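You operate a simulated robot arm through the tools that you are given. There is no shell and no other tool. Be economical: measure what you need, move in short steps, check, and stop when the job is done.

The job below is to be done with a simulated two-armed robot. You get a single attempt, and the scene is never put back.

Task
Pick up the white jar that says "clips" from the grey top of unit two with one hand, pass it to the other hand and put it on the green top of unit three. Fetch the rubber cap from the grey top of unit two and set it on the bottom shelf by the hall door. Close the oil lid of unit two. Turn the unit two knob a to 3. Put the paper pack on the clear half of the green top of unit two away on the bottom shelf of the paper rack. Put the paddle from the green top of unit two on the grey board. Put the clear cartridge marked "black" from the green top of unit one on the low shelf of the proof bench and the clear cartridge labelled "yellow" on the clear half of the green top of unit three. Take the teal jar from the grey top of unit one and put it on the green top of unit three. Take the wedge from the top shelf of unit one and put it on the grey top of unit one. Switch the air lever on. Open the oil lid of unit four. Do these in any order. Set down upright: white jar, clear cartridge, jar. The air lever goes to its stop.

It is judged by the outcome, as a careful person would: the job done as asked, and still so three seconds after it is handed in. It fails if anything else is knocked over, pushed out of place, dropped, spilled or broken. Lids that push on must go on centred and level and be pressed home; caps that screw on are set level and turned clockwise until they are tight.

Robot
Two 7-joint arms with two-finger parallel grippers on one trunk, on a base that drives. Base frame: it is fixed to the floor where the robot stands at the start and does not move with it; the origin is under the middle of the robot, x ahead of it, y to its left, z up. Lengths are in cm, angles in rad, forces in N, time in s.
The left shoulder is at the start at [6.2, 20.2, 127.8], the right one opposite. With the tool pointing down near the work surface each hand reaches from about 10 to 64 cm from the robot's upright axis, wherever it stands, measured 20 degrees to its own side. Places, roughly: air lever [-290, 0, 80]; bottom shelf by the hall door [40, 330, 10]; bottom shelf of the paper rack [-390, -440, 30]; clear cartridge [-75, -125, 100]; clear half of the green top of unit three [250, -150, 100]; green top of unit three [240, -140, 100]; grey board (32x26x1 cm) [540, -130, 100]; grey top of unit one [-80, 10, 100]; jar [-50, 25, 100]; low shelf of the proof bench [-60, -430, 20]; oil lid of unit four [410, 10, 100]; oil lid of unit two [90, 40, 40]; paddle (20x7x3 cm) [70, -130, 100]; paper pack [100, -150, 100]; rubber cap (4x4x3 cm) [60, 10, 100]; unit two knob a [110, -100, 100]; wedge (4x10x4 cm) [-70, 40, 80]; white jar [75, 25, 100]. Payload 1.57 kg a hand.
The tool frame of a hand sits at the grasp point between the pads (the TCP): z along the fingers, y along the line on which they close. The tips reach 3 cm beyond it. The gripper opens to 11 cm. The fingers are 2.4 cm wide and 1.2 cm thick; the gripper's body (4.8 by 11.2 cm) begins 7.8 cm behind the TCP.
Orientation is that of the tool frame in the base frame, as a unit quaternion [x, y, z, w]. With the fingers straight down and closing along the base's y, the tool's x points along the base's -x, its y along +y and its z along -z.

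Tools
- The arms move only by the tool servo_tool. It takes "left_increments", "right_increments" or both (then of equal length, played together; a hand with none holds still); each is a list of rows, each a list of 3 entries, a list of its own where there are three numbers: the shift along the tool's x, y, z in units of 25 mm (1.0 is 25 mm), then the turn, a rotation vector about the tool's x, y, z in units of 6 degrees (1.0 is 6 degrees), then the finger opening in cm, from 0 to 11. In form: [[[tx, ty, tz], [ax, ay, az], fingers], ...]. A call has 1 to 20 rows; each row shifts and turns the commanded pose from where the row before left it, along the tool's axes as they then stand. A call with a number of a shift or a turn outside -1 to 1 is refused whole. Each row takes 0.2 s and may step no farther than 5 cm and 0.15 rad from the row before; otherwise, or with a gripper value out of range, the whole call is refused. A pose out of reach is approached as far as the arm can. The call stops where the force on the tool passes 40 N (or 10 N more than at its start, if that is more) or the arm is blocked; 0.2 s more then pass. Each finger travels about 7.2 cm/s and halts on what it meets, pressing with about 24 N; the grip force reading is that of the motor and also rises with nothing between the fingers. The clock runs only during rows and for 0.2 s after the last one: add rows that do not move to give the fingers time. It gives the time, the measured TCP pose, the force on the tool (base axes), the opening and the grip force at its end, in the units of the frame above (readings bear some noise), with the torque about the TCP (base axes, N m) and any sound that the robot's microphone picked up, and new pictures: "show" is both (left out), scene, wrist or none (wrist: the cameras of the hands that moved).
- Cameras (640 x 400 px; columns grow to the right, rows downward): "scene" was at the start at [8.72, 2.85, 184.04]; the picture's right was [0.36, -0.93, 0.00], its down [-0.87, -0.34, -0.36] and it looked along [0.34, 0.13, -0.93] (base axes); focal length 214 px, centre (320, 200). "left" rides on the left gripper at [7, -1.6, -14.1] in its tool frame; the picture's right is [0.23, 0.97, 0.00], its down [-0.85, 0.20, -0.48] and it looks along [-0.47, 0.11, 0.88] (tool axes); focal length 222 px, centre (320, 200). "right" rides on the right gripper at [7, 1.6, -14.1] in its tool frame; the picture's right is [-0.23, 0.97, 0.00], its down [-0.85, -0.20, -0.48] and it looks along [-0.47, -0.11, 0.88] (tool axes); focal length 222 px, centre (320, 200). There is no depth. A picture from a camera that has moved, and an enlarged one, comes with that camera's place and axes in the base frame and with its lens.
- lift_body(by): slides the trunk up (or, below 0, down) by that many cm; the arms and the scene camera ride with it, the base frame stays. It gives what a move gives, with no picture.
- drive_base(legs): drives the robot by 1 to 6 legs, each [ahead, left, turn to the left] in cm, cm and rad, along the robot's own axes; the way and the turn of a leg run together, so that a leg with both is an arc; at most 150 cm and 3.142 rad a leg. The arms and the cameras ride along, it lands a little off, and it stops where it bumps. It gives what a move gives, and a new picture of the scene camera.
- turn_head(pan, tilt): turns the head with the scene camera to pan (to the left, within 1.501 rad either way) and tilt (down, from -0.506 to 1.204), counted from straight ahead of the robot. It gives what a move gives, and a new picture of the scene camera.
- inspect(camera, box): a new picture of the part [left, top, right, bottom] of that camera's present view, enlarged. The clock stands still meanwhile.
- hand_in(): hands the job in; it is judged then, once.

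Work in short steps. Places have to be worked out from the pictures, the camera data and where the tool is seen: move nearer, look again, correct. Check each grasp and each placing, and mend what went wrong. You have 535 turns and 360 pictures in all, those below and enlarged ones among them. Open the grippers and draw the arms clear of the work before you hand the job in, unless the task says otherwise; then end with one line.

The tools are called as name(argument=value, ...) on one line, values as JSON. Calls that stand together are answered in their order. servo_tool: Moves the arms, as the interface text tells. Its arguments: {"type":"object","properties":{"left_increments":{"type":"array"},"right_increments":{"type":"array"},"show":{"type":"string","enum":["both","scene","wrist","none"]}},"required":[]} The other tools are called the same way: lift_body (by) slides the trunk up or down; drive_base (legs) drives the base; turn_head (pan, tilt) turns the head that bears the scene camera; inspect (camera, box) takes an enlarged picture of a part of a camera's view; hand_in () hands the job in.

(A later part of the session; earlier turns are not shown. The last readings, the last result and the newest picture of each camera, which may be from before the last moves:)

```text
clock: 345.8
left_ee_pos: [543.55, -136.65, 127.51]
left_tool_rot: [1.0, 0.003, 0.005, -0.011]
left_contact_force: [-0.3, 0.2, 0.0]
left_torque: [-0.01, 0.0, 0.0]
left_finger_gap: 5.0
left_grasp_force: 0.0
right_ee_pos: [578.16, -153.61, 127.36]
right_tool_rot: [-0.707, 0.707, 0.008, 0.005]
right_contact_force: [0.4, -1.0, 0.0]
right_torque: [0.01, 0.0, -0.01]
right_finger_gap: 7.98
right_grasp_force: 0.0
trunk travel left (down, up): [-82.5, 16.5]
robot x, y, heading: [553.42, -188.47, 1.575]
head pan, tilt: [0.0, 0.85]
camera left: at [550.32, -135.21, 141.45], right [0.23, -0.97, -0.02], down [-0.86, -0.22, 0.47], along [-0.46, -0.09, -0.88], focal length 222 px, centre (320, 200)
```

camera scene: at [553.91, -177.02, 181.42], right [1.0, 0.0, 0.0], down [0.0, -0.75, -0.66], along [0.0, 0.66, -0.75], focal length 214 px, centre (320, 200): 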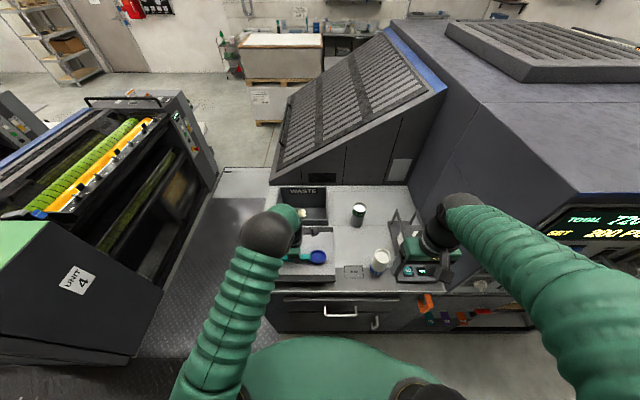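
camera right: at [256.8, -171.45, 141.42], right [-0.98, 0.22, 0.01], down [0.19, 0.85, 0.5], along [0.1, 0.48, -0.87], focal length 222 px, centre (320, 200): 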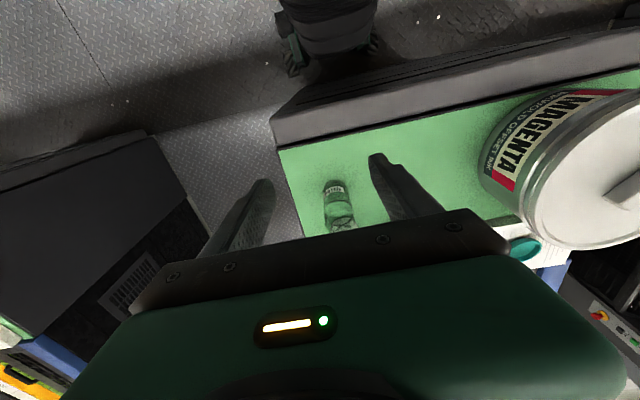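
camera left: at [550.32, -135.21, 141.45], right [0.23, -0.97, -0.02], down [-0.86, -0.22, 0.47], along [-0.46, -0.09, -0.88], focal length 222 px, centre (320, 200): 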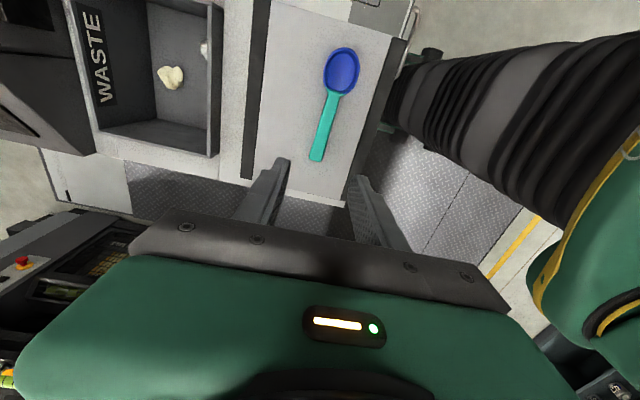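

Paddle lies on the grey board. Next unit four's oil lid on its north side: I restore the left hand's yaw, raise the trunk 10 cm for travel, and drive back west to the aisle between units three and four.

servo_tool(left_increments=[[[0, 0, 0], [0, 0, 1], 8], [[0, 0, 0], [0, 0, 1], 8], [[0, 0, 0], [0, 0, 1], 8], [[0, 0, 0], [0, 0, 1], 8], [[0, 0, 0], [0, 0, 1], 8], [[0, 0, 0], [0, 0, 1], 8], [[0, 0, 0], [0, 0, 1], 8], [[0, 0, 0], [0, 0, 1], 8], [[0, 0, 0], [0, 0, 1], 8], [[0, 0, 0], [0, 0, 1], 8], [[0, 0, 0], [0, 0, 1], 8], [[0, 0, 0], [0, 0, 1], 8], [[0, 0, 0], [0, 0, 1], 8], [[0, 0, 0], [0, 0, 1], 8], [[0, 0, 0], [0, 0, 1], 8]], show="none")

servo_tool(left_increments=[[[1, 0, 0], [0, 0, 0], 8], [[1, 0, 0], [0, 0, 0], 8], [[1, 0, 0], [0, 0, 0], 8], [[1, 0, 0], [0, 0, 0], 8], [[1, 0, 0], [0, 0, 0], 8], [[1, 0, 0], [0, 0, 0], 8]], right_increments=[[[0, 0.5, 0], [0, 0, 0], 8], [[0, 0.5, 0], [0, 0, 0], 8], [[0, 0.5, 0], [0, 0, 0], 8], [[0, 0.5, 0], [0, 0, 0], 8], [[0, 0, 0], [0, 0, 0], 8], [[0, 0, 0], [0, 0, 0], 8]], show="none")

lift_body(by=10)

drive_base(legs=[[-40, 0, 0], [0, 120, 0], [0, 120, 0]])

```text
clock: 349.0
left_ee_pos: [543.67, -136.36, 127.52]
left_tool_rot: [0.708, -0.706, -0.004, -0.011]
left_contact_force: [0.1, 0.5, -0.9]
left_torque: [0.01, -0.01, 0.02]
left_finger_gap: 7.99
left_grasp_force: 0.1
right_ee_pos: [578.18, -153.63, 127.31]
right_tool_rot: [0.707, -0.707, -0.008, -0.006]
right_contact_force: [0.3, -1.1, 0.4]
right_torque: [-0.04, 0.02, 0.01]
right_finger_gap: 7.99
right_grasp_force: 0.0
trunk travel left (down, up): [-82.5, 16.5]
robot x, y, heading: [553.41, -187.99, 1.575]
head pan, tilt: [0.0, 0.85]
```

```text
clock: 350.4
left_ee_pos: [543.79, -151.5, 127.24]
left_tool_rot: [0.71, -0.704, -0.004, -0.011]
left_contact_force: [-0.4, -0.2, 0.4]
left_torque: [0.0, 0.03, -0.02]
left_finger_gap: 7.99
left_grasp_force: 0.1
right_ee_pos: [572.97, -153.71, 127.43]
right_tool_rot: [-0.707, 0.707, 0.008, 0.007]
right_contact_force: [0.1, -1.5, -0.4]
right_torque: [0.01, -0.02, 0.01]
right_finger_gap: 8.02
right_grasp_force: 0.0
trunk travel left (down, up): [-82.5, 16.5]
robot x, y, heading: [553.47, -188.33, 1.564]
head pan, tilt: [0.0, 0.85]
```

```text
clock: 351.8
left_ee_pos: [543.73, -151.43, 137.22]
left_tool_rot: [0.709, -0.705, -0.003, -0.012]
left_contact_force: [-0.3, 0.7, 0.2]
left_torque: [-0.04, -0.01, 0.01]
left_finger_gap: 8.02
left_grasp_force: 0.1
right_ee_pos: [573.12, -153.54, 137.46]
right_tool_rot: [0.707, -0.707, -0.008, -0.006]
right_contact_force: [-0.1, -0.1, -0.3]
right_torque: [-0.02, 0.0, 0.01]
right_finger_gap: 8.0
right_grasp_force: 0.0
trunk travel left (down, up): [-92.5, 6.5]
robot x, y, heading: [553.02, -187.68, 1.569]
head pan, tilt: [0.0, 0.85]
```

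```text
clock: 365.6
left_ee_pos: [302.08, -194.28, 137.26]
left_tool_rot: [0.717, -0.697, -0.005, -0.01]
left_contact_force: [-0.7, 0.6, -0.4]
left_torque: [0.01, 0.03, -0.02]
left_finger_gap: 8.0
left_grasp_force: 0.1
right_ee_pos: [331.61, -195.92, 137.38]
right_tool_rot: [0.715, -0.7, -0.008, -0.004]
right_contact_force: [0.3, 0.4, -0.7]
right_torque: [0.02, 0.03, 0.01]
right_finger_gap: 7.99
right_grasp_force: 0.0
trunk travel left (down, up): [-92.5, 6.5]
robot x, y, heading: [311.9, -230.87, 1.594]
head pan, tilt: [0.0, 0.85]
camera scene: at [312.87, -219.85, 191.42], right [1.0, 0.02, 0.0], down [0.02, -0.75, -0.66], along [-0.02, 0.66, -0.75], focal length 214 px, centre (320, 200)
```

scene: 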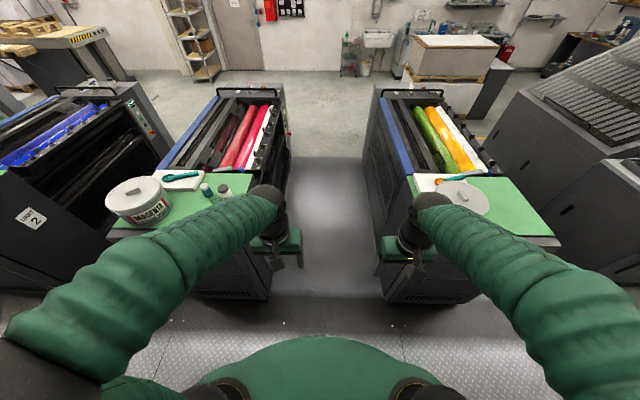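

The aisle is straight ahead. I drive north through it.

drive_base(legs=[[0, -3, -0.024], [115, 0, 0], [110, 0, 0], [110, 0, 0]])

turn_head(pan=-1.4, tilt=0.7)

```text
clock: 382.4
left_ee_pos: [304.19, 140.34, 137.31]
left_tool_rot: [0.71, -0.704, -0.005, -0.011]
left_contact_force: [0.2, 0.0, -1.0]
left_torque: [-0.02, 0.04, 0.01]
left_finger_gap: 8.01
left_grasp_force: 0.0
right_ee_pos: [333.66, 138.16, 137.55]
right_tool_rot: [0.707, -0.707, -0.008, -0.006]
right_contact_force: [0.2, -0.1, 1.0]
right_torque: [-0.02, -0.04, -0.01]
right_finger_gap: 8.02
right_grasp_force: 0.0
trunk travel left (down, up): [-92.5, 6.5]
robot x, y, heading: [313.83, 103.52, 1.579]
head pan, tilt: [0.0, 0.85]
camera scene: at [314.24, 114.63, 191.43], right [1.0, 0.0, 0.0], down [0.0, -0.75, -0.66], along [0.0, 0.66, -0.75], focal length 214 px, centre (320, 200)
```

scene: 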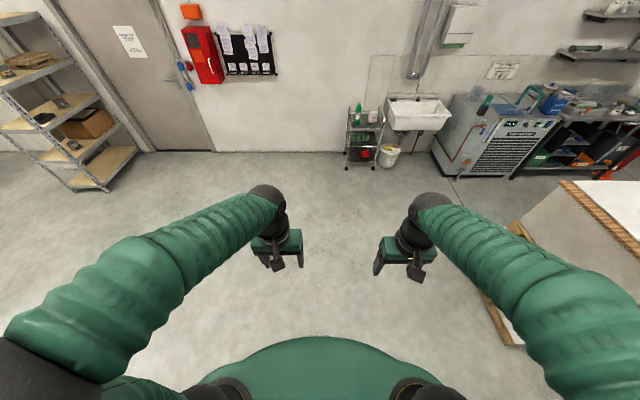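

```text
clock: 383.9
left_ee_pos: [304.26, 140.67, 137.25]
left_tool_rot: [0.708, -0.706, -0.005, -0.012]
left_contact_force: [0.6, 0.9, -0.8]
left_torque: [0.02, -0.03, -0.03]
left_finger_gap: 8.01
left_grasp_force: 0.1
right_ee_pos: [333.45, 138.35, 137.43]
right_tool_rot: [-0.706, 0.708, 0.007, 0.005]
right_contact_force: [0.2, -0.8, 0.0]
right_torque: [-0.02, 0.01, 0.01]
right_finger_gap: 8.05
right_grasp_force: 0.0
trunk travel left (down, up): [-92.5, 6.5]
robot x, y, heading: [314.03, 103.97, 1.575]
head pan, tilt: [-1.4, 0.7]
camera scene: at [322.61, 108.5, 192.65], right [0.17, -0.99, 0.0], down [-0.63, -0.11, -0.76], along [0.75, 0.13, -0.64], focal length 214 px, centre (320, 200)
```

scene: 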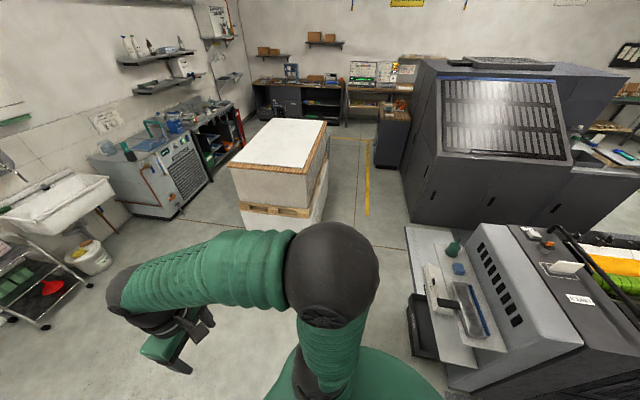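

inspect(camera="scene", box=[390, 210, 640, 400])

```text
2.11 times, centred on (515, 305) of scene
camera zoom: at [322.61, 108.5, 192.65], right [0.17, -0.99, 0.0], down [-0.63, -0.11, -0.76], along [0.75, 0.13, -0.64], focal length 452 px, centre (-90, -21)
```

zoom: 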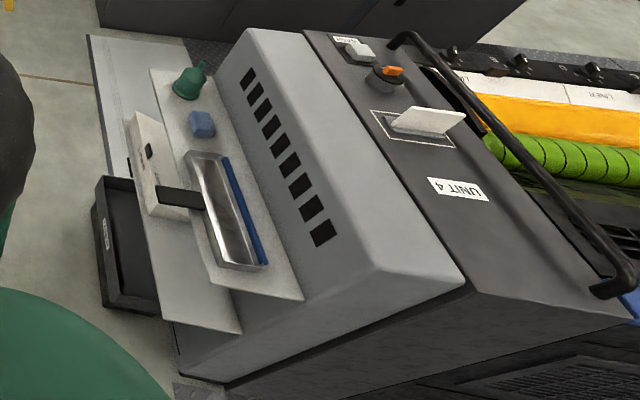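

The oil lid of unit four is on its grey top near (412, 4)—with an orange piece, far end. I'll reach it from the east gap: turn to face west, back up along y≈97 to x≈480, then strafe south.

drive_base(legs=[[-7, 0, 0], [0, 0, 1.566], [-85, 0, 0], [-83, 0, 0]])

turn_head(pan=0.7, tilt=0.8)

```text
clock: 396.9
left_ee_pos: [443.37, 91.2, 137.02]
left_tool_rot: [1.0, 0.021, -0.01, -0.005]
left_contact_force: [0.4, 0.5, 0.8]
left_torque: [0.01, 0.02, 0.0]
left_finger_gap: 8.01
left_grasp_force: 0.1
right_ee_pos: [444.43, 120.49, 137.34]
right_tool_rot: [1.0, 0.018, -0.008, 0.002]
right_contact_force: [-0.2, 0.1, 0.3]
right_torque: [-0.01, 0.0, 0.0]
right_finger_gap: 7.99
right_grasp_force: 0.1
trunk travel left (down, up): [-92.5, 6.5]
robot x, y, heading: [479.97, 102.47, -3.101]
head pan, tilt: [-1.4, 0.7]
camera scene: at [475.02, 110.59, 192.64], right [0.98, 0.21, 0.0], down [0.14, -0.63, -0.76], along [-0.16, 0.75, -0.64], focal length 214 px, centre (320, 200)
```

scene: 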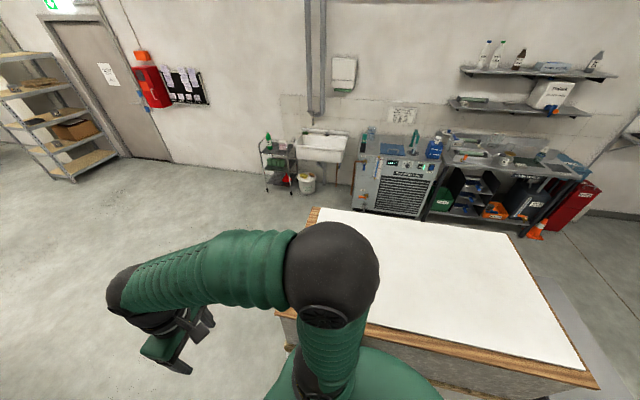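

```text
clock: 398.9
left_ee_pos: [443.52, 91.18, 137.29]
left_tool_rot: [1.0, 0.021, -0.012, -0.004]
left_contact_force: [-0.8, -0.1, -0.8]
left_torque: [-0.01, -0.02, -0.02]
left_finger_gap: 8.02
left_grasp_force: 0.0
right_ee_pos: [444.78, 120.5, 137.33]
right_tool_rot: [1.0, 0.018, -0.009, 0.002]
right_contact_force: [-0.2, 0.0, 0.3]
right_torque: [0.0, -0.01, 0.0]
right_finger_gap: 8.03
right_grasp_force: 0.1
trunk travel left (down, up): [-92.5, 6.5]
robot x, y, heading: [480.07, 102.23, -3.105]
head pan, tilt: [0.7, 0.799]
camera scene: at [471.1, 96.86, 191.82], right [-0.67, 0.74, 0.0], down [0.53, 0.48, -0.7], along [-0.52, -0.47, -0.72], focal length 214 px, centre (320, 200)
```

scene: 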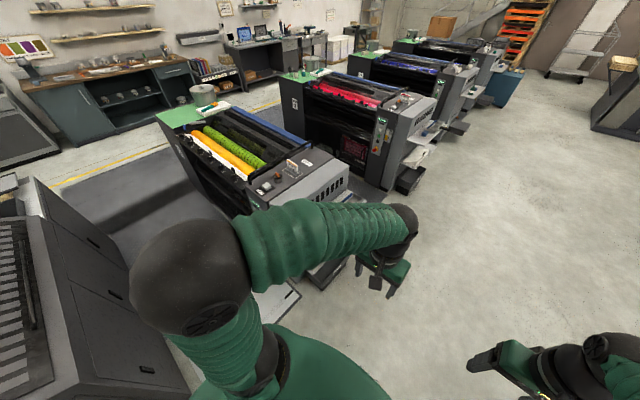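

drive_base(legs=[[6, 0, -0.037], [0, 95, 0]])

turn_head(pan=0, tilt=0.9)

inspect(camera="scene", box=[200, 120, 440, 280])

```text
clock: 404.4
left_ee_pos: [436.35, -1.42, 137.25]
left_tool_rot: [1.0, -0.007, -0.012, -0.004]
left_contact_force: [-0.5, 0.4, -0.6]
left_torque: [0.0, 0.0, -0.01]
left_finger_gap: 8.02
left_grasp_force: 0.0
right_ee_pos: [438.91, 27.83, 137.33]
right_tool_rot: [1.0, -0.008, -0.008, 0.004]
right_contact_force: [-0.2, 0.8, 0.5]
right_torque: [-0.05, 0.04, -0.04]
right_finger_gap: 8.0
right_grasp_force: 0.1
trunk travel left (down, up): [-92.5, 6.5]
robot x, y, heading: [473.26, 7.54, 3.121]
head pan, tilt: [0.7, 0.799]
camera scene: at [464.08, 3.01, 191.84], right [-0.63, 0.78, 0.0], down [0.56, 0.45, -0.7], along [-0.54, -0.44, -0.72], focal length 214 px, centre (320, 200)
```

scene: 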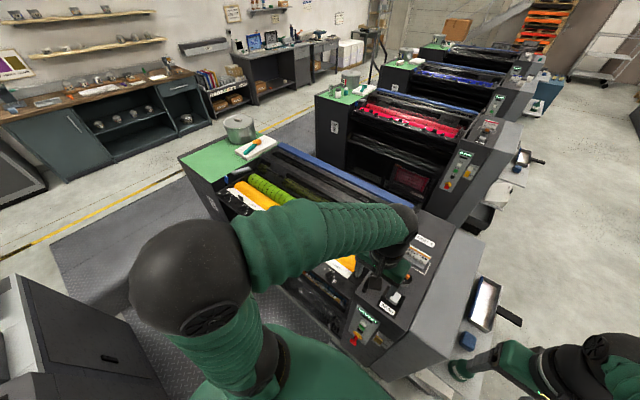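

```text
clock: 405.5
left_ee_pos: [436.26, -1.65, 137.24]
left_tool_rot: [1.0, -0.006, -0.011, -0.005]
left_contact_force: [0.2, 0.2, -0.6]
left_torque: [-0.02, 0.01, -0.01]
left_finger_gap: 7.99
left_grasp_force: 0.0
right_ee_pos: [439.03, 27.63, 137.36]
right_tool_rot: [1.0, -0.009, -0.01, 0.003]
right_contact_force: [0.4, -0.7, -0.3]
right_torque: [-0.01, 0.04, 0.0]
right_finger_gap: 7.97
right_grasp_force: 0.0
trunk travel left (down, up): [-92.5, 6.5]
robot x, y, heading: [473.3, 7.46, 3.124]
head pan, tilt: [0.0, 0.901]
camera scene: at [462.8, 7.96, 191.03], right [0.02, 1.0, 0.0], down [0.78, -0.01, -0.62], along [-0.62, 0.01, -0.78], focal length 214 px, centre (320, 200)
```

scene: 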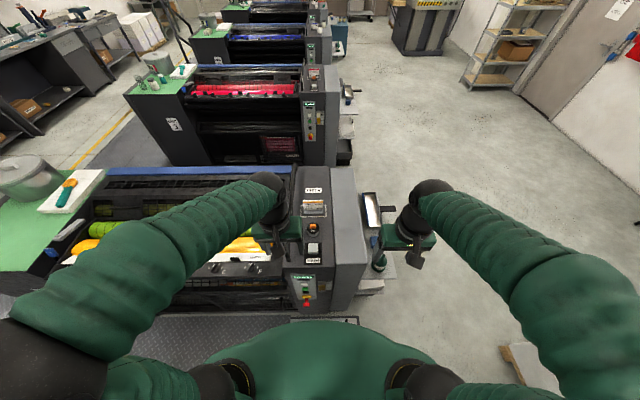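

```text
2.50 times, centred on (320, 200) of scene
camera zoom: at [462.8, 7.96, 191.03], right [0.02, 1.0, 0.0], down [0.78, -0.01, -0.62], along [-0.62, 0.01, -0.78], focal length 536 px, centre (320, 200)
```

zoom: 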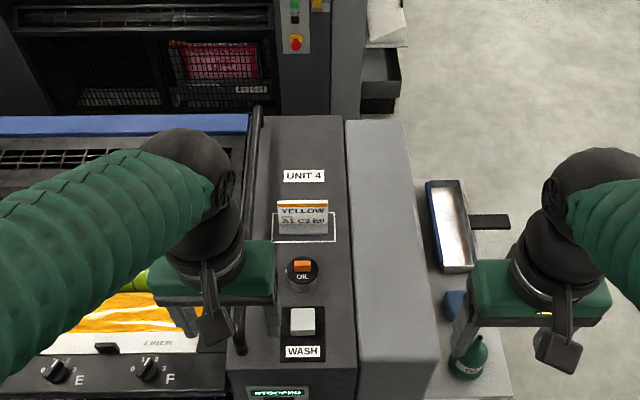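

inspect(camera="scene", box=[290, 195, 340, 260])

```text
6.15 times, centred on (315, 228) of scene
camera zoom: at [462.8, 7.96, 191.03], right [0.02, 1.0, 0.0], down [0.78, -0.01, -0.62], along [-0.62, 0.01, -0.78], focal length 1320 px, centre (351, 31)
```

zoom: 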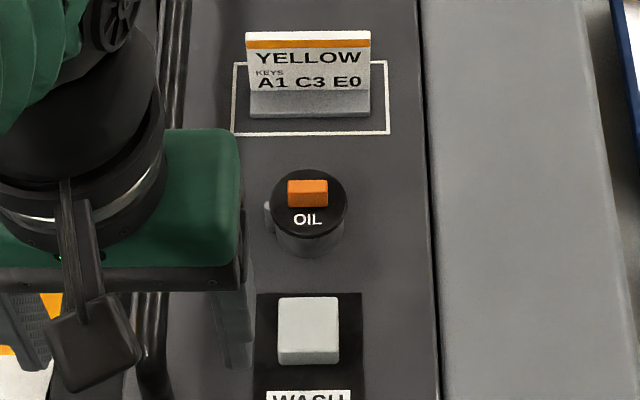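

I bring the left hand nearer to examine the OIL lid with its wrist camera.

servo_tool(left_increments=[[[-0.9, -0.4, 0.5], [0, 0, 0], 8], [[-0.9, -0.4, 0.5], [0, 0, 0], 8], [[-0.9, -0.4, 0.5], [0, 0, 0], 8], [[-0.9, -0.4, 0.5], [0, 0, 0], 8], [[-0.9, -0.4, 0.5], [0, 0, 0], 8], [[-0.9, -0.4, 0.5], [0, 0, 0], 8], [[0, 0, 1], [0, 0, 0], 8]], show="none")

inspect(camera="left", box=[240, 60, 400, 220])

```text
clock: 407.1
left_ee_pos: [422.61, 4.3, 127.6]
left_tool_rot: [1.0, -0.005, -0.012, -0.006]
left_contact_force: [0.1, -0.2, -0.7]
left_torque: [0.0, 0.02, 0.01]
left_finger_gap: 8.01
left_grasp_force: 0.0
right_ee_pos: [439.04, 27.47, 137.41]
right_tool_rot: [1.0, -0.009, -0.01, 0.002]
right_contact_force: [0.4, -0.2, -0.4]
right_torque: [0.01, -0.01, -0.01]
right_finger_gap: 8.0
right_grasp_force: 0.0
trunk travel left (down, up): [-92.5, 6.5]
robot x, y, heading: [473.55, 7.21, 3.125]
head pan, tilt: [0.0, 0.901]
```

```text
2.50 times, centred on (320, 140) of left
camera zoom: at [429.79, 5.73, 141.41], right [0.22, -0.98, -0.02], down [-0.85, -0.19, 0.5], along [-0.49, -0.09, -0.87], focal length 555 px, centre (320, 350)
```

zoom: 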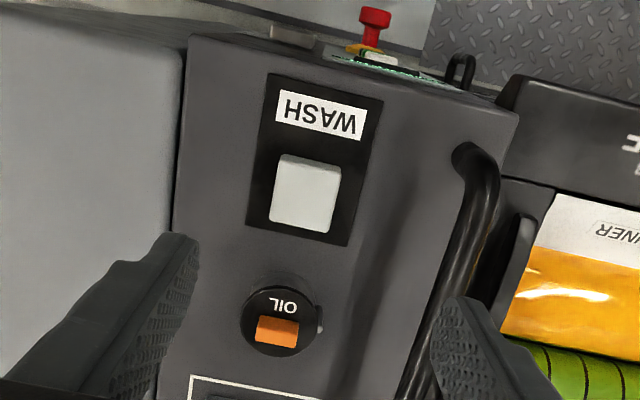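

servo_tool(left_increments=[[[0.3, 0, 1], [0, 0, 0], 8], [[0.3, 0, 1], [0, 0, 0], 8], [[0.3, 0, 1], [0, 0, 0], 8]], show="none")

inspect(camera="left", box=[270, 160, 370, 240])

```text
clock: 407.9
left_ee_pos: [424.68, 4.39, 120.14]
left_tool_rot: [1.0, -0.007, -0.011, -0.005]
left_contact_force: [0.3, -0.2, -0.9]
left_torque: [0.0, 0.01, 0.04]
left_finger_gap: 8.0
left_grasp_force: 0.1
right_ee_pos: [438.94, 27.45, 137.48]
right_tool_rot: [1.0, -0.01, -0.01, 0.002]
right_contact_force: [0.2, 0.1, -0.6]
right_torque: [0.01, -0.02, -0.05]
right_finger_gap: 8.02
right_grasp_force: 0.2
trunk travel left (down, up): [-92.5, 6.5]
robot x, y, heading: [473.39, 7.34, 3.125]
head pan, tilt: [0.0, 0.901]
```

```text
5.00 times, centred on (320, 200) of left
camera zoom: at [431.92, 5.77, 133.89], right [0.22, -0.98, -0.02], down [-0.85, -0.19, 0.5], along [-0.49, -0.09, -0.87], focal length 1111 px, centre (320, 200)
```

zoom: 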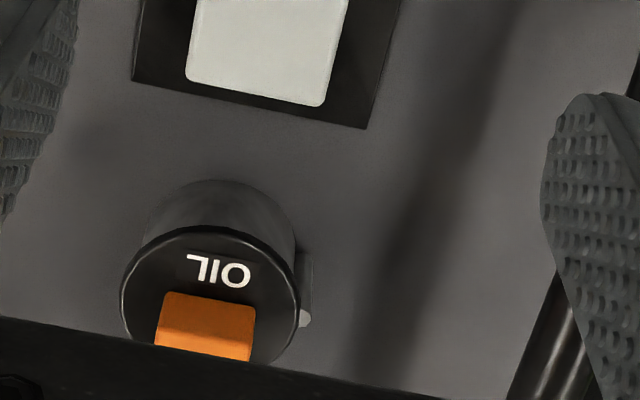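

servo_tool(left_increments=[[[-0.3, 0.9, 0], [0, 0, 0], 8], [[-0.3, 0.9, 0], [0, 0, 0], 8], [[-0.3, 0.9, 0], [0, 0, 0], 8], [[-0.3, 0.9, 0], [0, 0, 0], 8]], show="wrist")

inspect(camera="left", box=[200, 150, 300, 230])

```text
clock: 408.9
left_ee_pos: [421.83, -4.65, 120.01]
left_tool_rot: [1.0, -0.006, -0.011, -0.006]
left_contact_force: [-0.4, 0.1, 0.3]
left_torque: [0.03, -0.03, -0.05]
left_finger_gap: 8.01
left_grasp_force: 0.1
right_ee_pos: [438.95, 27.21, 137.53]
right_tool_rot: [1.0, -0.01, -0.009, 0.0]
right_contact_force: [0.6, -0.2, -0.8]
right_torque: [0.0, 0.02, 0.0]
right_finger_gap: 8.0
right_grasp_force: 0.0
trunk travel left (down, up): [-92.5, 6.5]
robot x, y, heading: [473.18, 7.4, 3.125]
head pan, tilt: [0.0, 0.901]
camera left: at [429.0, -3.3, 133.81], right [0.22, -0.98, -0.02], down [-0.85, -0.19, 0.49], along [-0.49, -0.09, -0.87], focal length 222 px, centre (320, 200)
```

left: 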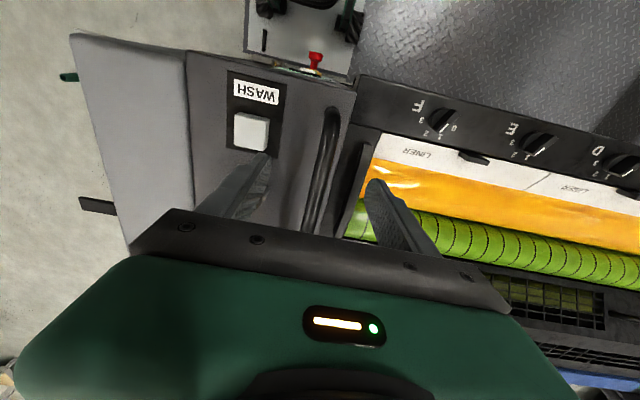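

```text
5.00 times, centred on (250, 190) of left
camera zoom: at [429.0, -3.3, 133.81], right [0.22, -0.98, -0.02], down [-0.85, -0.19, 0.49], along [-0.49, -0.09, -0.87], focal length 1111 px, centre (670, 250)
```

zoom: 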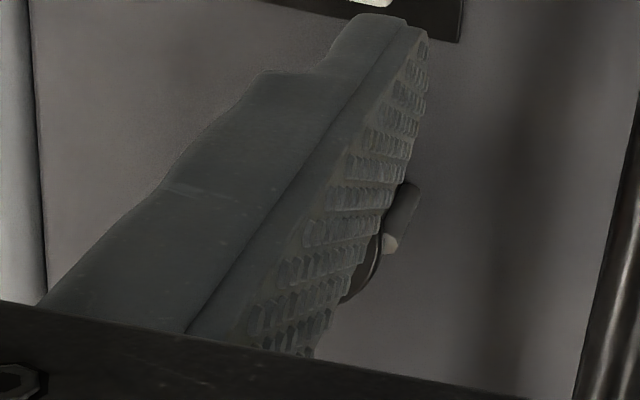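

The lid has a hinge rod along x on its −y side. I'll grip the orange tab with the fingers along x and swing it up over −y. First move above the tab and yaw 90°.

servo_tool(left_increments=[[[0, 0, -1], [0, 0, 0], 5], [[-0.96, -0.8, -1], [0, 0, 0], 5], [[-0.96, -0.8, 0], [0, 0, 0], 5], [[-0.96, -0.8, 0], [0, 0, 0], 5], [[-0.96, -0.8, 0], [0, 0, 0], 5], [[-0.96, -0.8, 0], [0, 0, -0.5], 5], [[0, 0, 0], [0, 0, -1], 5], [[0, 0, 0], [0, 0, -1], 5], [[0, 0, 0], [0, 0, -1], 5], [[0, 0, 0], [0, 0, -1], 5], [[0, 0, 0], [0, 0, -1], 5], [[0, 0, 0], [0, 0, -1], 5], [[0, 0, 0], [0, 0, -1], 5], [[0, 0, 0], [0, 0, -1], 5], [[0, 0, 0], [0, 0, -1], 5], [[0, 0, 0], [0, 0, -1], 5], [[0, 0, 0], [0, 0, -1], 5], [[0, 0, 0], [0, 0, -1], 5], [[0, 0, 0], [0, 0, -1], 5], [[0, 0, 0], [0, 0, -1], 5]], show="none")

servo_tool(left_increments=[[[0, 0, 1], [0, 0, -0.5], 5], [[0, 0, 1], [0, 0, 0], 5], [[0, 0, 1], [0, 0, 0], 5]], show="wrist")

```text
clock: 413.1
left_ee_pos: [409.91, 5.68, 125.26]
left_tool_rot: [0.729, 0.685, -0.004, -0.011]
left_contact_force: [-0.1, -0.4, 0.0]
left_torque: [0.02, -0.03, -0.02]
left_finger_gap: 4.98
left_grasp_force: 0.0
right_ee_pos: [438.96, 27.56, 137.36]
right_tool_rot: [1.0, -0.009, -0.009, 0.002]
right_contact_force: [-0.7, 0.6, 0.6]
right_torque: [0.0, 0.03, -0.01]
right_finger_gap: 8.01
right_grasp_force: 0.0
trunk travel left (down, up): [-92.5, 6.5]
robot x, y, heading: [473.23, 7.28, 3.122]
head pan, tilt: [0.0, 0.901]
```

```text
clock: 413.9
left_ee_pos: [409.73, 5.8, 117.94]
left_tool_rot: [0.71, 0.704, -0.004, -0.011]
left_contact_force: [0.3, -0.8, 0.2]
left_torque: [-0.02, 0.02, 0.0]
left_finger_gap: 5.02
left_grasp_force: 0.2
right_ee_pos: [438.91, 27.4, 137.5]
right_tool_rot: [1.0, -0.009, -0.009, 0.002]
right_contact_force: [-0.2, -0.7, 0.8]
right_torque: [0.03, 0.0, 0.03]
right_finger_gap: 7.98
right_grasp_force: 0.1
trunk travel left (down, up): [-92.5, 6.5]
robot x, y, heading: [473.33, 7.09, 3.129]
head pan, tilt: [0.0, 0.901]
camera left: at [408.38, 12.63, 131.92], right [0.98, 0.22, -0.02], down [0.2, -0.86, 0.46], along [0.08, -0.46, -0.89], focal length 222 px, centre (320, 200)
```

left: 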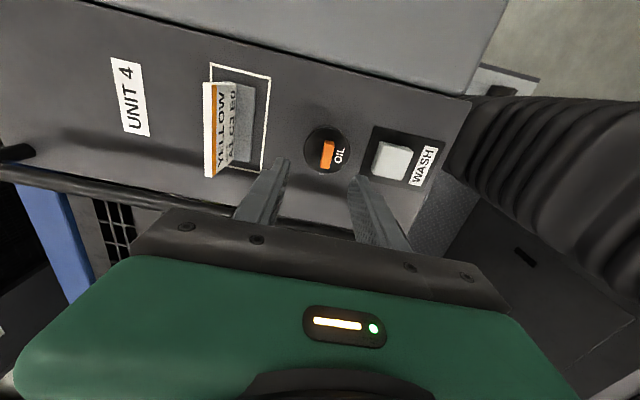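

servo_tool(left_increments=[[[-0.24, 0.25, 1], [0, 0, 0], 5], [[0, 0.08, 1], [0, 0, 0], 5], [[0, 0, 1], [0, 0, 0], 5], [[0, 0, 0.6], [0, 0, 0], 5], [[0, 0, 0], [0, 0, 0], 5]], show="wrist")

inspect(camera="left", box=[250, 120, 410, 250])

```text
clock: 415.1
left_ee_pos: [410.44, 5.14, 108.84]
left_tool_rot: [0.712, 0.702, -0.004, -0.012]
left_contact_force: [0.2, 0.2, -0.8]
left_torque: [-0.02, -0.07, 0.0]
left_finger_gap: 5.02
left_grasp_force: 0.0
right_ee_pos: [439.08, 27.54, 137.48]
right_tool_rot: [1.0, -0.008, -0.011, 0.002]
right_contact_force: [-0.1, 0.2, -0.4]
right_torque: [0.0, 0.02, -0.02]
right_finger_gap: 7.99
right_grasp_force: 0.0
trunk travel left (down, up): [-92.5, 6.5]
robot x, y, heading: [473.05, 7.34, 3.122]
head pan, tilt: [0.0, 0.901]
camera left: at [409.05, 12.06, 122.89], right [0.98, 0.22, -0.02], down [0.2, -0.86, 0.46], along [0.08, -0.46, -0.89], focal length 222 px, centre (320, 200)
```

left: 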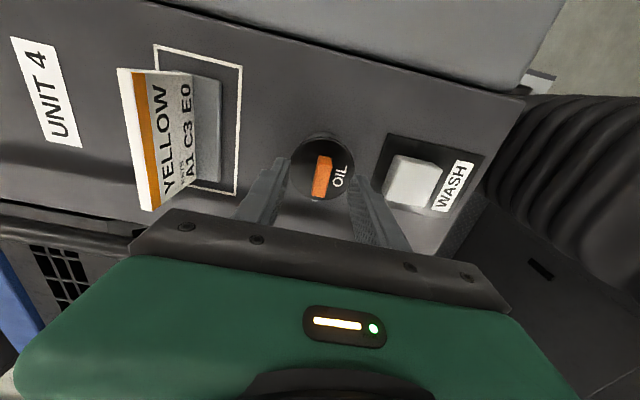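

```text
3.08 times, centred on (330, 185) of left
camera zoom: at [409.05, 12.06, 122.89], right [0.98, 0.22, -0.02], down [0.2, -0.86, 0.46], along [0.08, -0.46, -0.89], focal length 684 px, centre (289, 246)
```

zoom: 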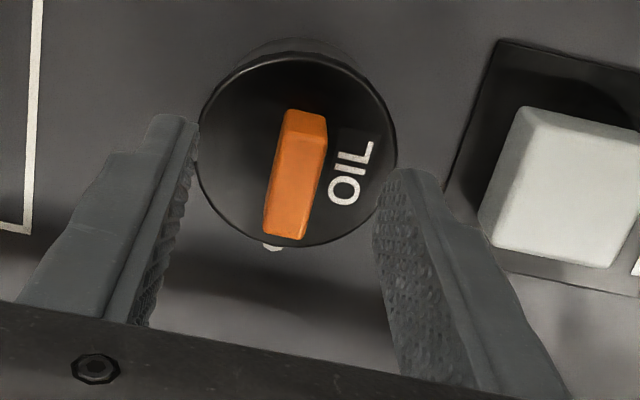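

The tab is a bar along y across the lid's middle. I lower 1.6 cm slowly and grip it.

servo_tool(left_increments=[[[0, 0, 0.25], [0, 0, 0], 5], [[0, 0, 0.2], [0, 0, 0], 5], [[0, 0, 0.1], [0, 0, 0], 5], [[0, 0, 0.1], [0, 0, 0], 5], [[0, 0, 0], [0, 0, 0], 5]], show="none")

servo_tool(left_increments=[[[0, 0, 0], [0, 0, 0], 2], [[0, 0, 0], [0, 0, 0], 0], [[0, 0, 0], [0, 0, 0], 0], [[0, 0, 0], [0, 0, 0], 0], [[0, 0, 0], [0, 0, 0], 0]], show="wrist")

```text
clock: 416.3
left_ee_pos: [410.26, 5.32, 107.53]
left_tool_rot: [0.711, 0.703, -0.005, -0.013]
left_contact_force: [-0.3, -1.7, 21.7]
left_torque: [-0.26, -0.55, -0.01]
left_finger_gap: 4.95
left_grasp_force: 0.0
right_ee_pos: [439.2, 27.42, 137.5]
right_tool_rot: [1.0, -0.009, -0.01, 0.002]
right_contact_force: [0.1, -0.2, 0.3]
right_torque: [0.04, -0.01, -0.04]
right_finger_gap: 7.99
right_grasp_force: 0.1
trunk travel left (down, up): [-92.5, 6.5]
robot x, y, heading: [473.45, 7.29, 3.128]
head pan, tilt: [0.0, 0.901]
```

```text
clock: 417.5
left_ee_pos: [410.53, 5.37, 107.51]
left_tool_rot: [0.711, 0.703, -0.005, -0.012]
left_contact_force: [3.8, 1.9, 22.6]
left_torque: [0.34, -0.77, 0.37]
left_finger_gap: 1.2
left_grasp_force: 29.6
right_ee_pos: [439.3, 27.53, 137.5]
right_tool_rot: [1.0, -0.009, -0.01, 0.001]
right_contact_force: [-0.6, -0.5, 0.6]
right_torque: [0.03, -0.01, -0.01]
right_finger_gap: 7.99
right_grasp_force: 0.1
trunk travel left (down, up): [-92.5, 6.5]
robot x, y, heading: [473.28, 7.62, 3.127]
head pan, tilt: [0.0, 0.901]
camera left: at [409.26, 12.22, 121.51], right [0.98, 0.22, -0.02], down [0.2, -0.86, 0.46], along [0.08, -0.46, -0.89], focal length 222 px, centre (320, 200)
```

left: 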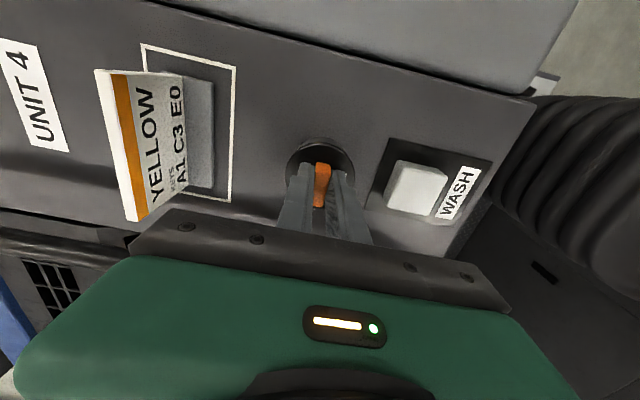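

Gripped (1.2 cm). I pull up gently and read force and torque to feel the hinge.

servo_tool(left_increments=[[[0, 0, -0.1], [0, 0, 0], 0], [[0, 0, -0.1], [0, 0, 0], 0], [[0, 0, -0.1], [0, 0, 0], 0], [[0, 0, -0.1], [0, 0, 0], 0], [[0, 0, 0], [0, 0, 0], 0]], show="wrist")

inspect(camera="left", box=[250, 120, 410, 250])

```text
clock: 418.7
left_ee_pos: [410.47, 5.3, 108.14]
left_tool_rot: [0.712, 0.703, -0.004, -0.01]
left_contact_force: [10.9, 7.8, -25.2]
left_torque: [0.06, -0.69, 0.48]
left_finger_gap: 1.21
left_grasp_force: 28.7
right_ee_pos: [439.08, 27.57, 137.36]
right_tool_rot: [1.0, -0.008, -0.01, 0.001]
right_contact_force: [0.6, -0.1, -0.1]
right_torque: [-0.02, -0.01, -0.01]
right_finger_gap: 8.0
right_grasp_force: 0.1
trunk travel left (down, up): [-92.5, 6.5]
robot x, y, heading: [473.4, 7.64, 3.123]
head pan, tilt: [0.0, 0.901]
camera left: at [409.13, 12.05, 122.16], right [0.98, 0.22, -0.02], down [0.2, -0.86, 0.47], along [0.09, -0.46, -0.88], focal length 222 px, centre (320, 200)
```

left: 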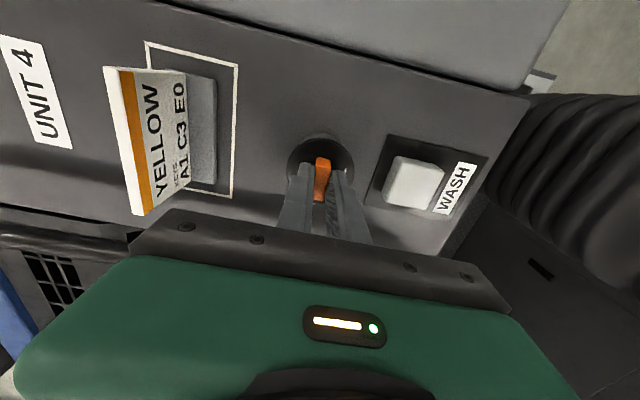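

```text
3.08 times, centred on (330, 185) of left
camera zoom: at [409.13, 12.05, 122.16], right [0.98, 0.22, -0.02], down [0.2, -0.86, 0.47], along [0.09, -0.46, -0.88], focal length 684 px, centre (289, 246)
```

zoom: 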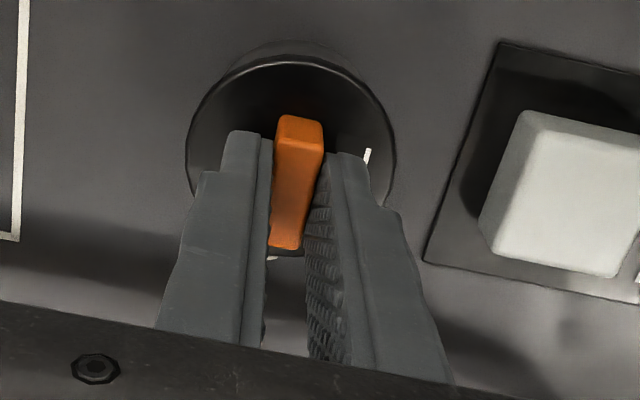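

servo_tool(left_increments=[[[0, 0, -0.15], [0, 0, 0], 0], [[0, 0, -0.15], [0, 0, 0], 0], [[0, 0, -0.15], [0, 0, 0], 0], [[0, 0, 0], [0, 0, 0], 0]], show="none")

inspect(camera="left", box=[250, 120, 410, 250])

```text
clock: 419.7
left_ee_pos: [410.55, 5.17, 109.24]
left_tool_rot: [0.71, 0.704, -0.002, -0.009]
left_contact_force: [18.4, 0.4, -25.3]
left_torque: [0.01, -0.51, 0.58]
left_finger_gap: 1.17
left_grasp_force: 29.0
right_ee_pos: [439.07, 27.5, 137.42]
right_tool_rot: [1.0, -0.008, -0.01, 0.002]
right_contact_force: [0.6, -1.0, -0.5]
right_torque: [0.01, -0.01, 0.0]
right_finger_gap: 8.01
right_grasp_force: 0.0
trunk travel left (down, up): [-92.5, 6.5]
robot x, y, heading: [473.28, 7.31, 3.126]
head pan, tilt: [0.0, 0.901]
```

```text
3.08 times, centred on (330, 185) of left
camera zoom: at [409.11, 11.96, 123.21], right [0.98, 0.22, -0.01], down [0.2, -0.86, 0.47], along [0.09, -0.46, -0.88], focal length 684 px, centre (289, 246)
```

zoom: 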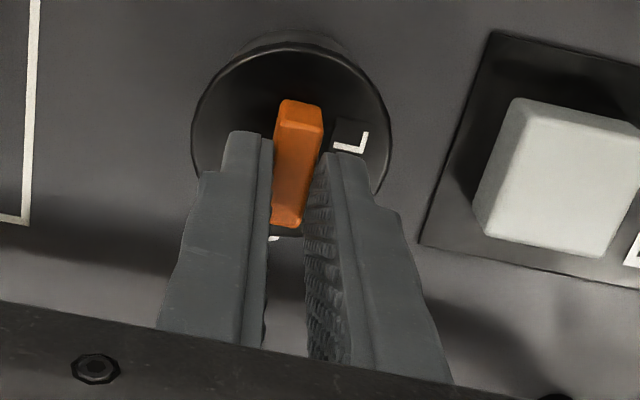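

The grip slid up the bar: it does not lift. The post at the −y edge (410.4, 2.2) looks like a vertical pivot, so the lid probably swings sideways. I regrip low and test a swing of 12° toward +x.

servo_tool(left_increments=[[[0, 0, 0], [0, 0, 0], 3], [[0, 0, 0], [0, 0, 0], 3], [[0, -0.08, 0.3], [0, 0, 0], 3], [[0, 0, 0.3], [0, 0, 0], 3], [[0, 0, 0], [0, 0, 0], 3], [[0, 0, 0], [0, 0, 0], 0], [[0, 0, 0], [0, 0, 0], 0], [[0, 0, 0], [0, 0, 0], 0]], show="none")

servo_tool(left_increments=[[[-0.007, 0.138, 0], [0, 0, 1], 0], [[-0.022, 0.136, 0], [0, 0, 1], 0], [[0, 0, 0], [0, 0, 0], 0]], show="none")

inspect(camera="left", box=[250, 120, 410, 250])

```text
clock: 421.5
left_ee_pos: [410.62, 5.08, 107.94]
left_tool_rot: [0.71, 0.704, -0.002, -0.01]
left_contact_force: [15.3, -0.5, -4.4]
left_torque: [-0.18, -0.77, 0.53]
left_finger_gap: 1.17
left_grasp_force: 29.7
right_ee_pos: [439.29, 27.38, 137.56]
right_tool_rot: [1.0, -0.008, -0.01, 0.001]
right_contact_force: [0.1, -0.6, -0.5]
right_torque: [0.04, -0.01, -0.02]
right_finger_gap: 7.99
right_grasp_force: 0.0
trunk travel left (down, up): [-92.5, 6.5]
robot x, y, heading: [473.38, 7.22, 3.125]
head pan, tilt: [0.0, 0.901]
```

```text
clock: 422.3
left_ee_pos: [410.52, 5.24, 108.01]
left_tool_rot: [0.781, 0.625, -0.006, -0.012]
left_contact_force: [1.0, 1.2, -0.8]
left_torque: [0.52, -0.53, 0.93]
left_finger_gap: 1.69
left_grasp_force: 32.0
right_ee_pos: [439.01, 27.53, 137.42]
right_tool_rot: [1.0, -0.008, -0.01, 0.001]
right_contact_force: [0.1, 0.1, -0.3]
right_torque: [-0.01, -0.02, 0.01]
right_finger_gap: 8.0
right_grasp_force: 0.0
trunk travel left (down, up): [-92.5, 6.5]
robot x, y, heading: [473.29, 7.27, 3.123]
head pan, tilt: [0.0, 0.901]
```

```text
3.08 times, centred on (330, 185) of left
camera zoom: at [410.76, 12.15, 121.88], right [1.0, 0.01, -0.03], down [0.02, -0.88, 0.47], along [-0.02, -0.47, -0.88], focal length 684 px, centre (289, 246)
```

zoom: 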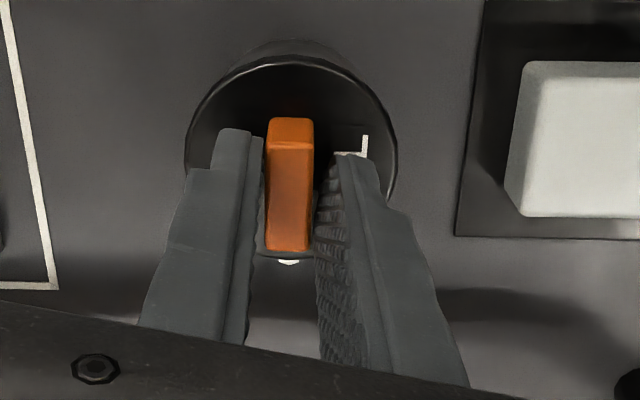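

The lid did not swing that way. I rotate back and test a small counter-clockwise twist about the bar itself.

servo_tool(left_increments=[[[0, -0.136, 0], [0, 0, -1], 0], [[0, -0.138, 0], [0, 0, -1], 0], [[0, 0, 0], [0, 0, 0], 0]], show="none")

servo_tool(left_increments=[[[0, 0, 0], [0, 0, -1], 0], [[0, 0, 0], [0, 0, -1], 0], [[0, 0, 0], [0, 0, 0], 0]], show="none")

inspect(camera="left", box=[250, 120, 410, 250])

```text
clock: 423.1
left_ee_pos: [410.53, 5.15, 107.92]
left_tool_rot: [0.71, 0.704, -0.003, -0.01]
left_contact_force: [18.2, -3.6, 0.6]
left_torque: [-0.45, -0.94, 0.52]
left_finger_gap: 1.19
left_grasp_force: 29.7
right_ee_pos: [439.33, 27.31, 137.49]
right_tool_rot: [1.0, -0.009, -0.01, 0.0]
right_contact_force: [-0.5, 0.8, 0.1]
right_torque: [0.01, -0.01, -0.01]
right_finger_gap: 8.0
right_grasp_force: 0.0
trunk travel left (down, up): [-92.5, 6.5]
robot x, y, heading: [473.0, 7.23, 3.124]
head pan, tilt: [0.0, 0.901]
```

```text
clock: 423.9
left_ee_pos: [410.0, 4.98, 107.83]
left_tool_rot: [0.633, 0.774, -0.004, -0.014]
left_contact_force: [4.3, -6.9, -0.2]
left_torque: [-0.2, -0.57, 0.08]
left_finger_gap: 1.18
left_grasp_force: 29.3
right_ee_pos: [439.09, 27.2, 137.43]
right_tool_rot: [1.0, -0.008, -0.01, 0.0]
right_contact_force: [0.6, 0.4, -0.1]
right_torque: [0.0, -0.01, -0.03]
right_finger_gap: 8.01
right_grasp_force: 0.1
trunk travel left (down, up): [-92.5, 6.5]
robot x, y, heading: [473.1, 7.35, 3.126]
head pan, tilt: [0.0, 0.901]
```

```text
3.08 times, centred on (330, 185) of left
camera zoom: at [407.23, 11.31, 121.95], right [0.91, 0.42, -0.02], down [0.38, -0.8, 0.46], along [0.18, -0.42, -0.89], focal length 684 px, centre (289, 246)
```

zoom: 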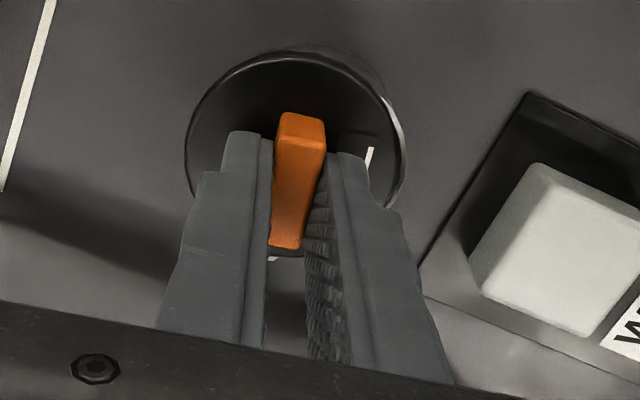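

It follows freely counter-clockwise: the lid swivels about that post (the container rim shows on the +x side). I continue the swing about the post by 36° more.

servo_tool(left_increments=[[[-0.006, -0.123, 0], [0, 0, -1], 0], [[-0.006, -0.123, 0], [0, 0, -1], 0], [[-0.006, -0.123, 0], [0, 0, -1], 0], [[-0.006, -0.123, 0], [0, 0, -1], 0], [[-0.006, -0.123, 0], [0, 0, -1], 0], [[-0.006, -0.123, 0], [0, 0, -1], 0]], show="wrist")

inspect(camera="left", box=[250, 120, 410, 250])

```text
clock: 425.3
left_ee_pos: [408.42, 4.21, 107.84]
left_tool_rot: [0.363, 0.932, 0.002, -0.012]
left_contact_force: [1.3, -5.4, -1.1]
left_torque: [0.21, 0.07, -0.12]
left_finger_gap: 1.16
left_grasp_force: 29.1
right_ee_pos: [438.97, 27.16, 137.38]
right_tool_rot: [1.0, -0.009, -0.009, 0.0]
right_contact_force: [0.1, 0.2, 0.2]
right_torque: [-0.03, 0.01, 0.0]
right_finger_gap: 7.98
right_grasp_force: 0.1
trunk travel left (down, up): [-92.5, 6.5]
robot x, y, heading: [473.55, 7.16, 3.125]
head pan, tilt: [0.0, 0.901]
camera left: at [402.38, 7.45, 121.97], right [0.49, 0.87, 0.0], down [0.78, -0.44, 0.46], along [0.4, -0.22, -0.89], focal length 222 px, centre (320, 200)
```

left: 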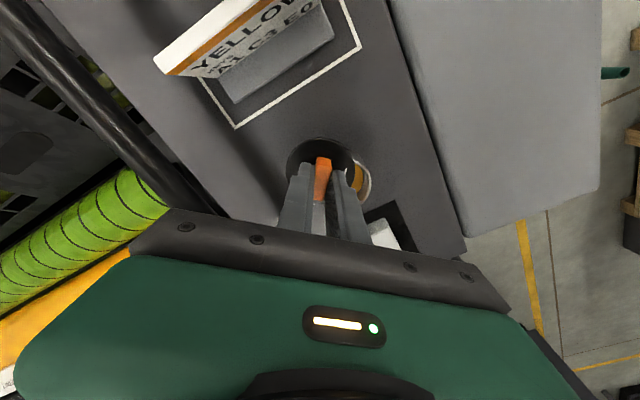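

```text
3.08 times, centred on (330, 185) of left
camera zoom: at [402.38, 7.45, 121.97], right [0.49, 0.87, 0.0], down [0.78, -0.44, 0.46], along [0.4, -0.22, -0.89], focal length 684 px, centre (289, 246)
```

zoom: 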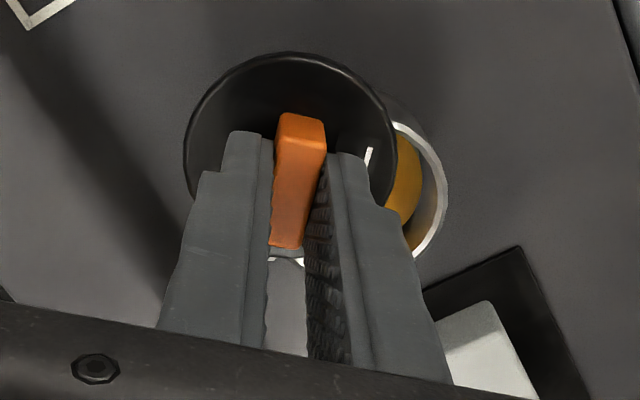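

The container opens, oil visible. I keep swinging another 42°.

servo_tool(left_increments=[[[-0.006, -0.123, 0], [0, 0, -1], 0], [[-0.006, -0.123, 0], [0, 0, -1], 0], [[-0.006, -0.123, 0], [0, 0, -1], 0], [[-0.006, -0.123, 0], [0, 0, -1], 0], [[-0.006, -0.123, 0], [0, 0, -1], 0], [[-0.006, -0.123, 0], [0, 0, -1], 0], [[-0.006, -0.123, 0], [0, 0, -1], 0]], show="none")

inspect(camera="left", box=[240, 110, 440, 270])

```text
clock: 426.9
left_ee_pos: [407.58, 2.35, 108.0]
left_tool_rot: [0.037, 0.999, 0.002, -0.009]
left_contact_force: [-9.0, 5.2, 15.0]
left_torque: [-0.27, -0.37, 0.12]
left_finger_gap: 1.16
left_grasp_force: 28.9
left hand out of reach, approached as far as the arm can: row 7
right_ee_pos: [439.04, 27.88, 137.29]
right_tool_rot: [1.0, -0.009, -0.009, 0.001]
right_contact_force: [-0.2, 0.6, -0.7]
right_torque: [0.01, 0.0, -0.02]
right_finger_gap: 8.01
right_grasp_force: 0.0
trunk travel left (down, up): [-92.5, 6.5]
robot x, y, heading: [473.04, 7.29, 3.128]
head pan, tilt: [0.0, 0.901]
```

```text
2.50 times, centred on (340, 190) of left
camera zoom: at [400.71, 1.23, 121.95], right [-0.15, 0.99, 0.01], down [0.88, 0.13, 0.46], along [0.46, 0.08, -0.89], focal length 555 px, centre (270, 225)
```

zoom: 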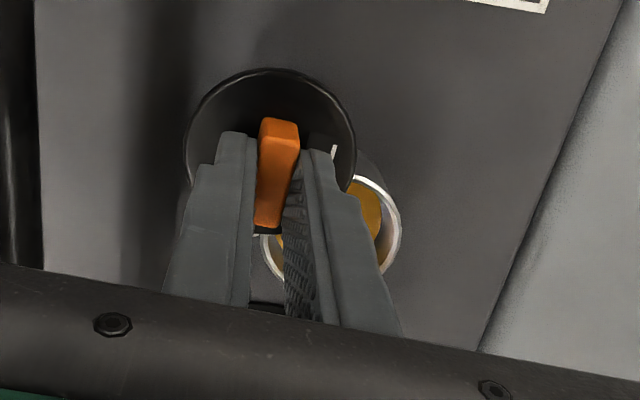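

Nearly 90°; the wrist reached its limit. I release, lift, turn the wrist back and then push the bar further with closed fingers.

servo_tool(left_increments=[[[0, 0, 0], [0, 0, 0], 3], [[0, 0, 0], [0, 0, 0], 3], [[0, 0, -0.8], [0, 0, 0], 3], [[0, 0, -1], [0, 0, 0], 3], [[0, 0, 0], [0, 0, 1], 2], [[0, 0, 0], [0, 0, 1], 0], [[0, 0, 0], [0, 0, 1], 0], [[0, 0, 0], [0, 0, 1], 0], [[0, 0, 0], [0, 0, 1], 0], [[0, 0, 0], [0, 0, 1], 0], [[0, 0, 0], [0, 0, 1], 0], [[0, 0, 0], [0, 0, 1], 0], [[0, 0, 0], [0, 0, 1], 0], [[0, 0, 0], [0, 0, 1], 0], [[0, 0, 0], [0, 0, 1], 0], [[0, 0, 0], [0, 0, 1], 0]], show="none")

inspect(camera="left", box=[220, 90, 440, 270])

```text
clock: 430.3
left_ee_pos: [407.88, 2.1, 112.09]
left_tool_rot: [0.619, 0.786, -0.002, -0.009]
left_contact_force: [0.6, -0.5, -0.2]
left_torque: [-0.01, 0.01, 0.02]
left_finger_gap: 0.02
left_grasp_force: 21.3
right_ee_pos: [439.18, 27.39, 137.48]
right_tool_rot: [1.0, -0.009, -0.01, 0.002]
right_contact_force: [0.0, -0.2, 0.1]
right_torque: [0.0, 0.04, 0.01]
right_finger_gap: 8.0
right_grasp_force: 0.2
trunk travel left (down, up): [-92.5, 6.5]
robot x, y, heading: [473.35, 7.33, 3.121]
head pan, tilt: [0.0, 0.901]
```

```text
2.22 times, centred on (330, 180) of left
camera zoom: at [404.84, 8.38, 126.19], right [0.89, 0.45, -0.01], down [0.4, -0.79, 0.47], along [0.2, -0.42, -0.88], focal length 494 px, centre (298, 244)
```

zoom: 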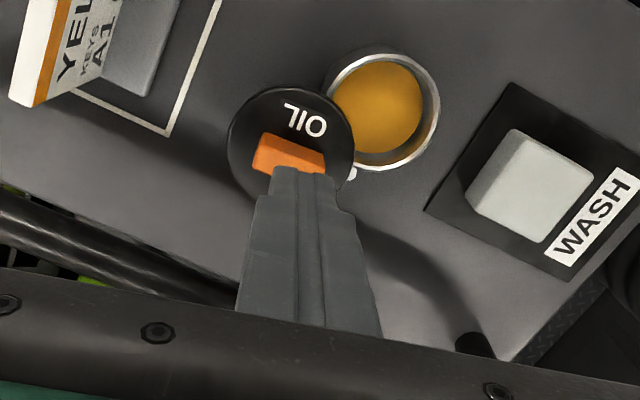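

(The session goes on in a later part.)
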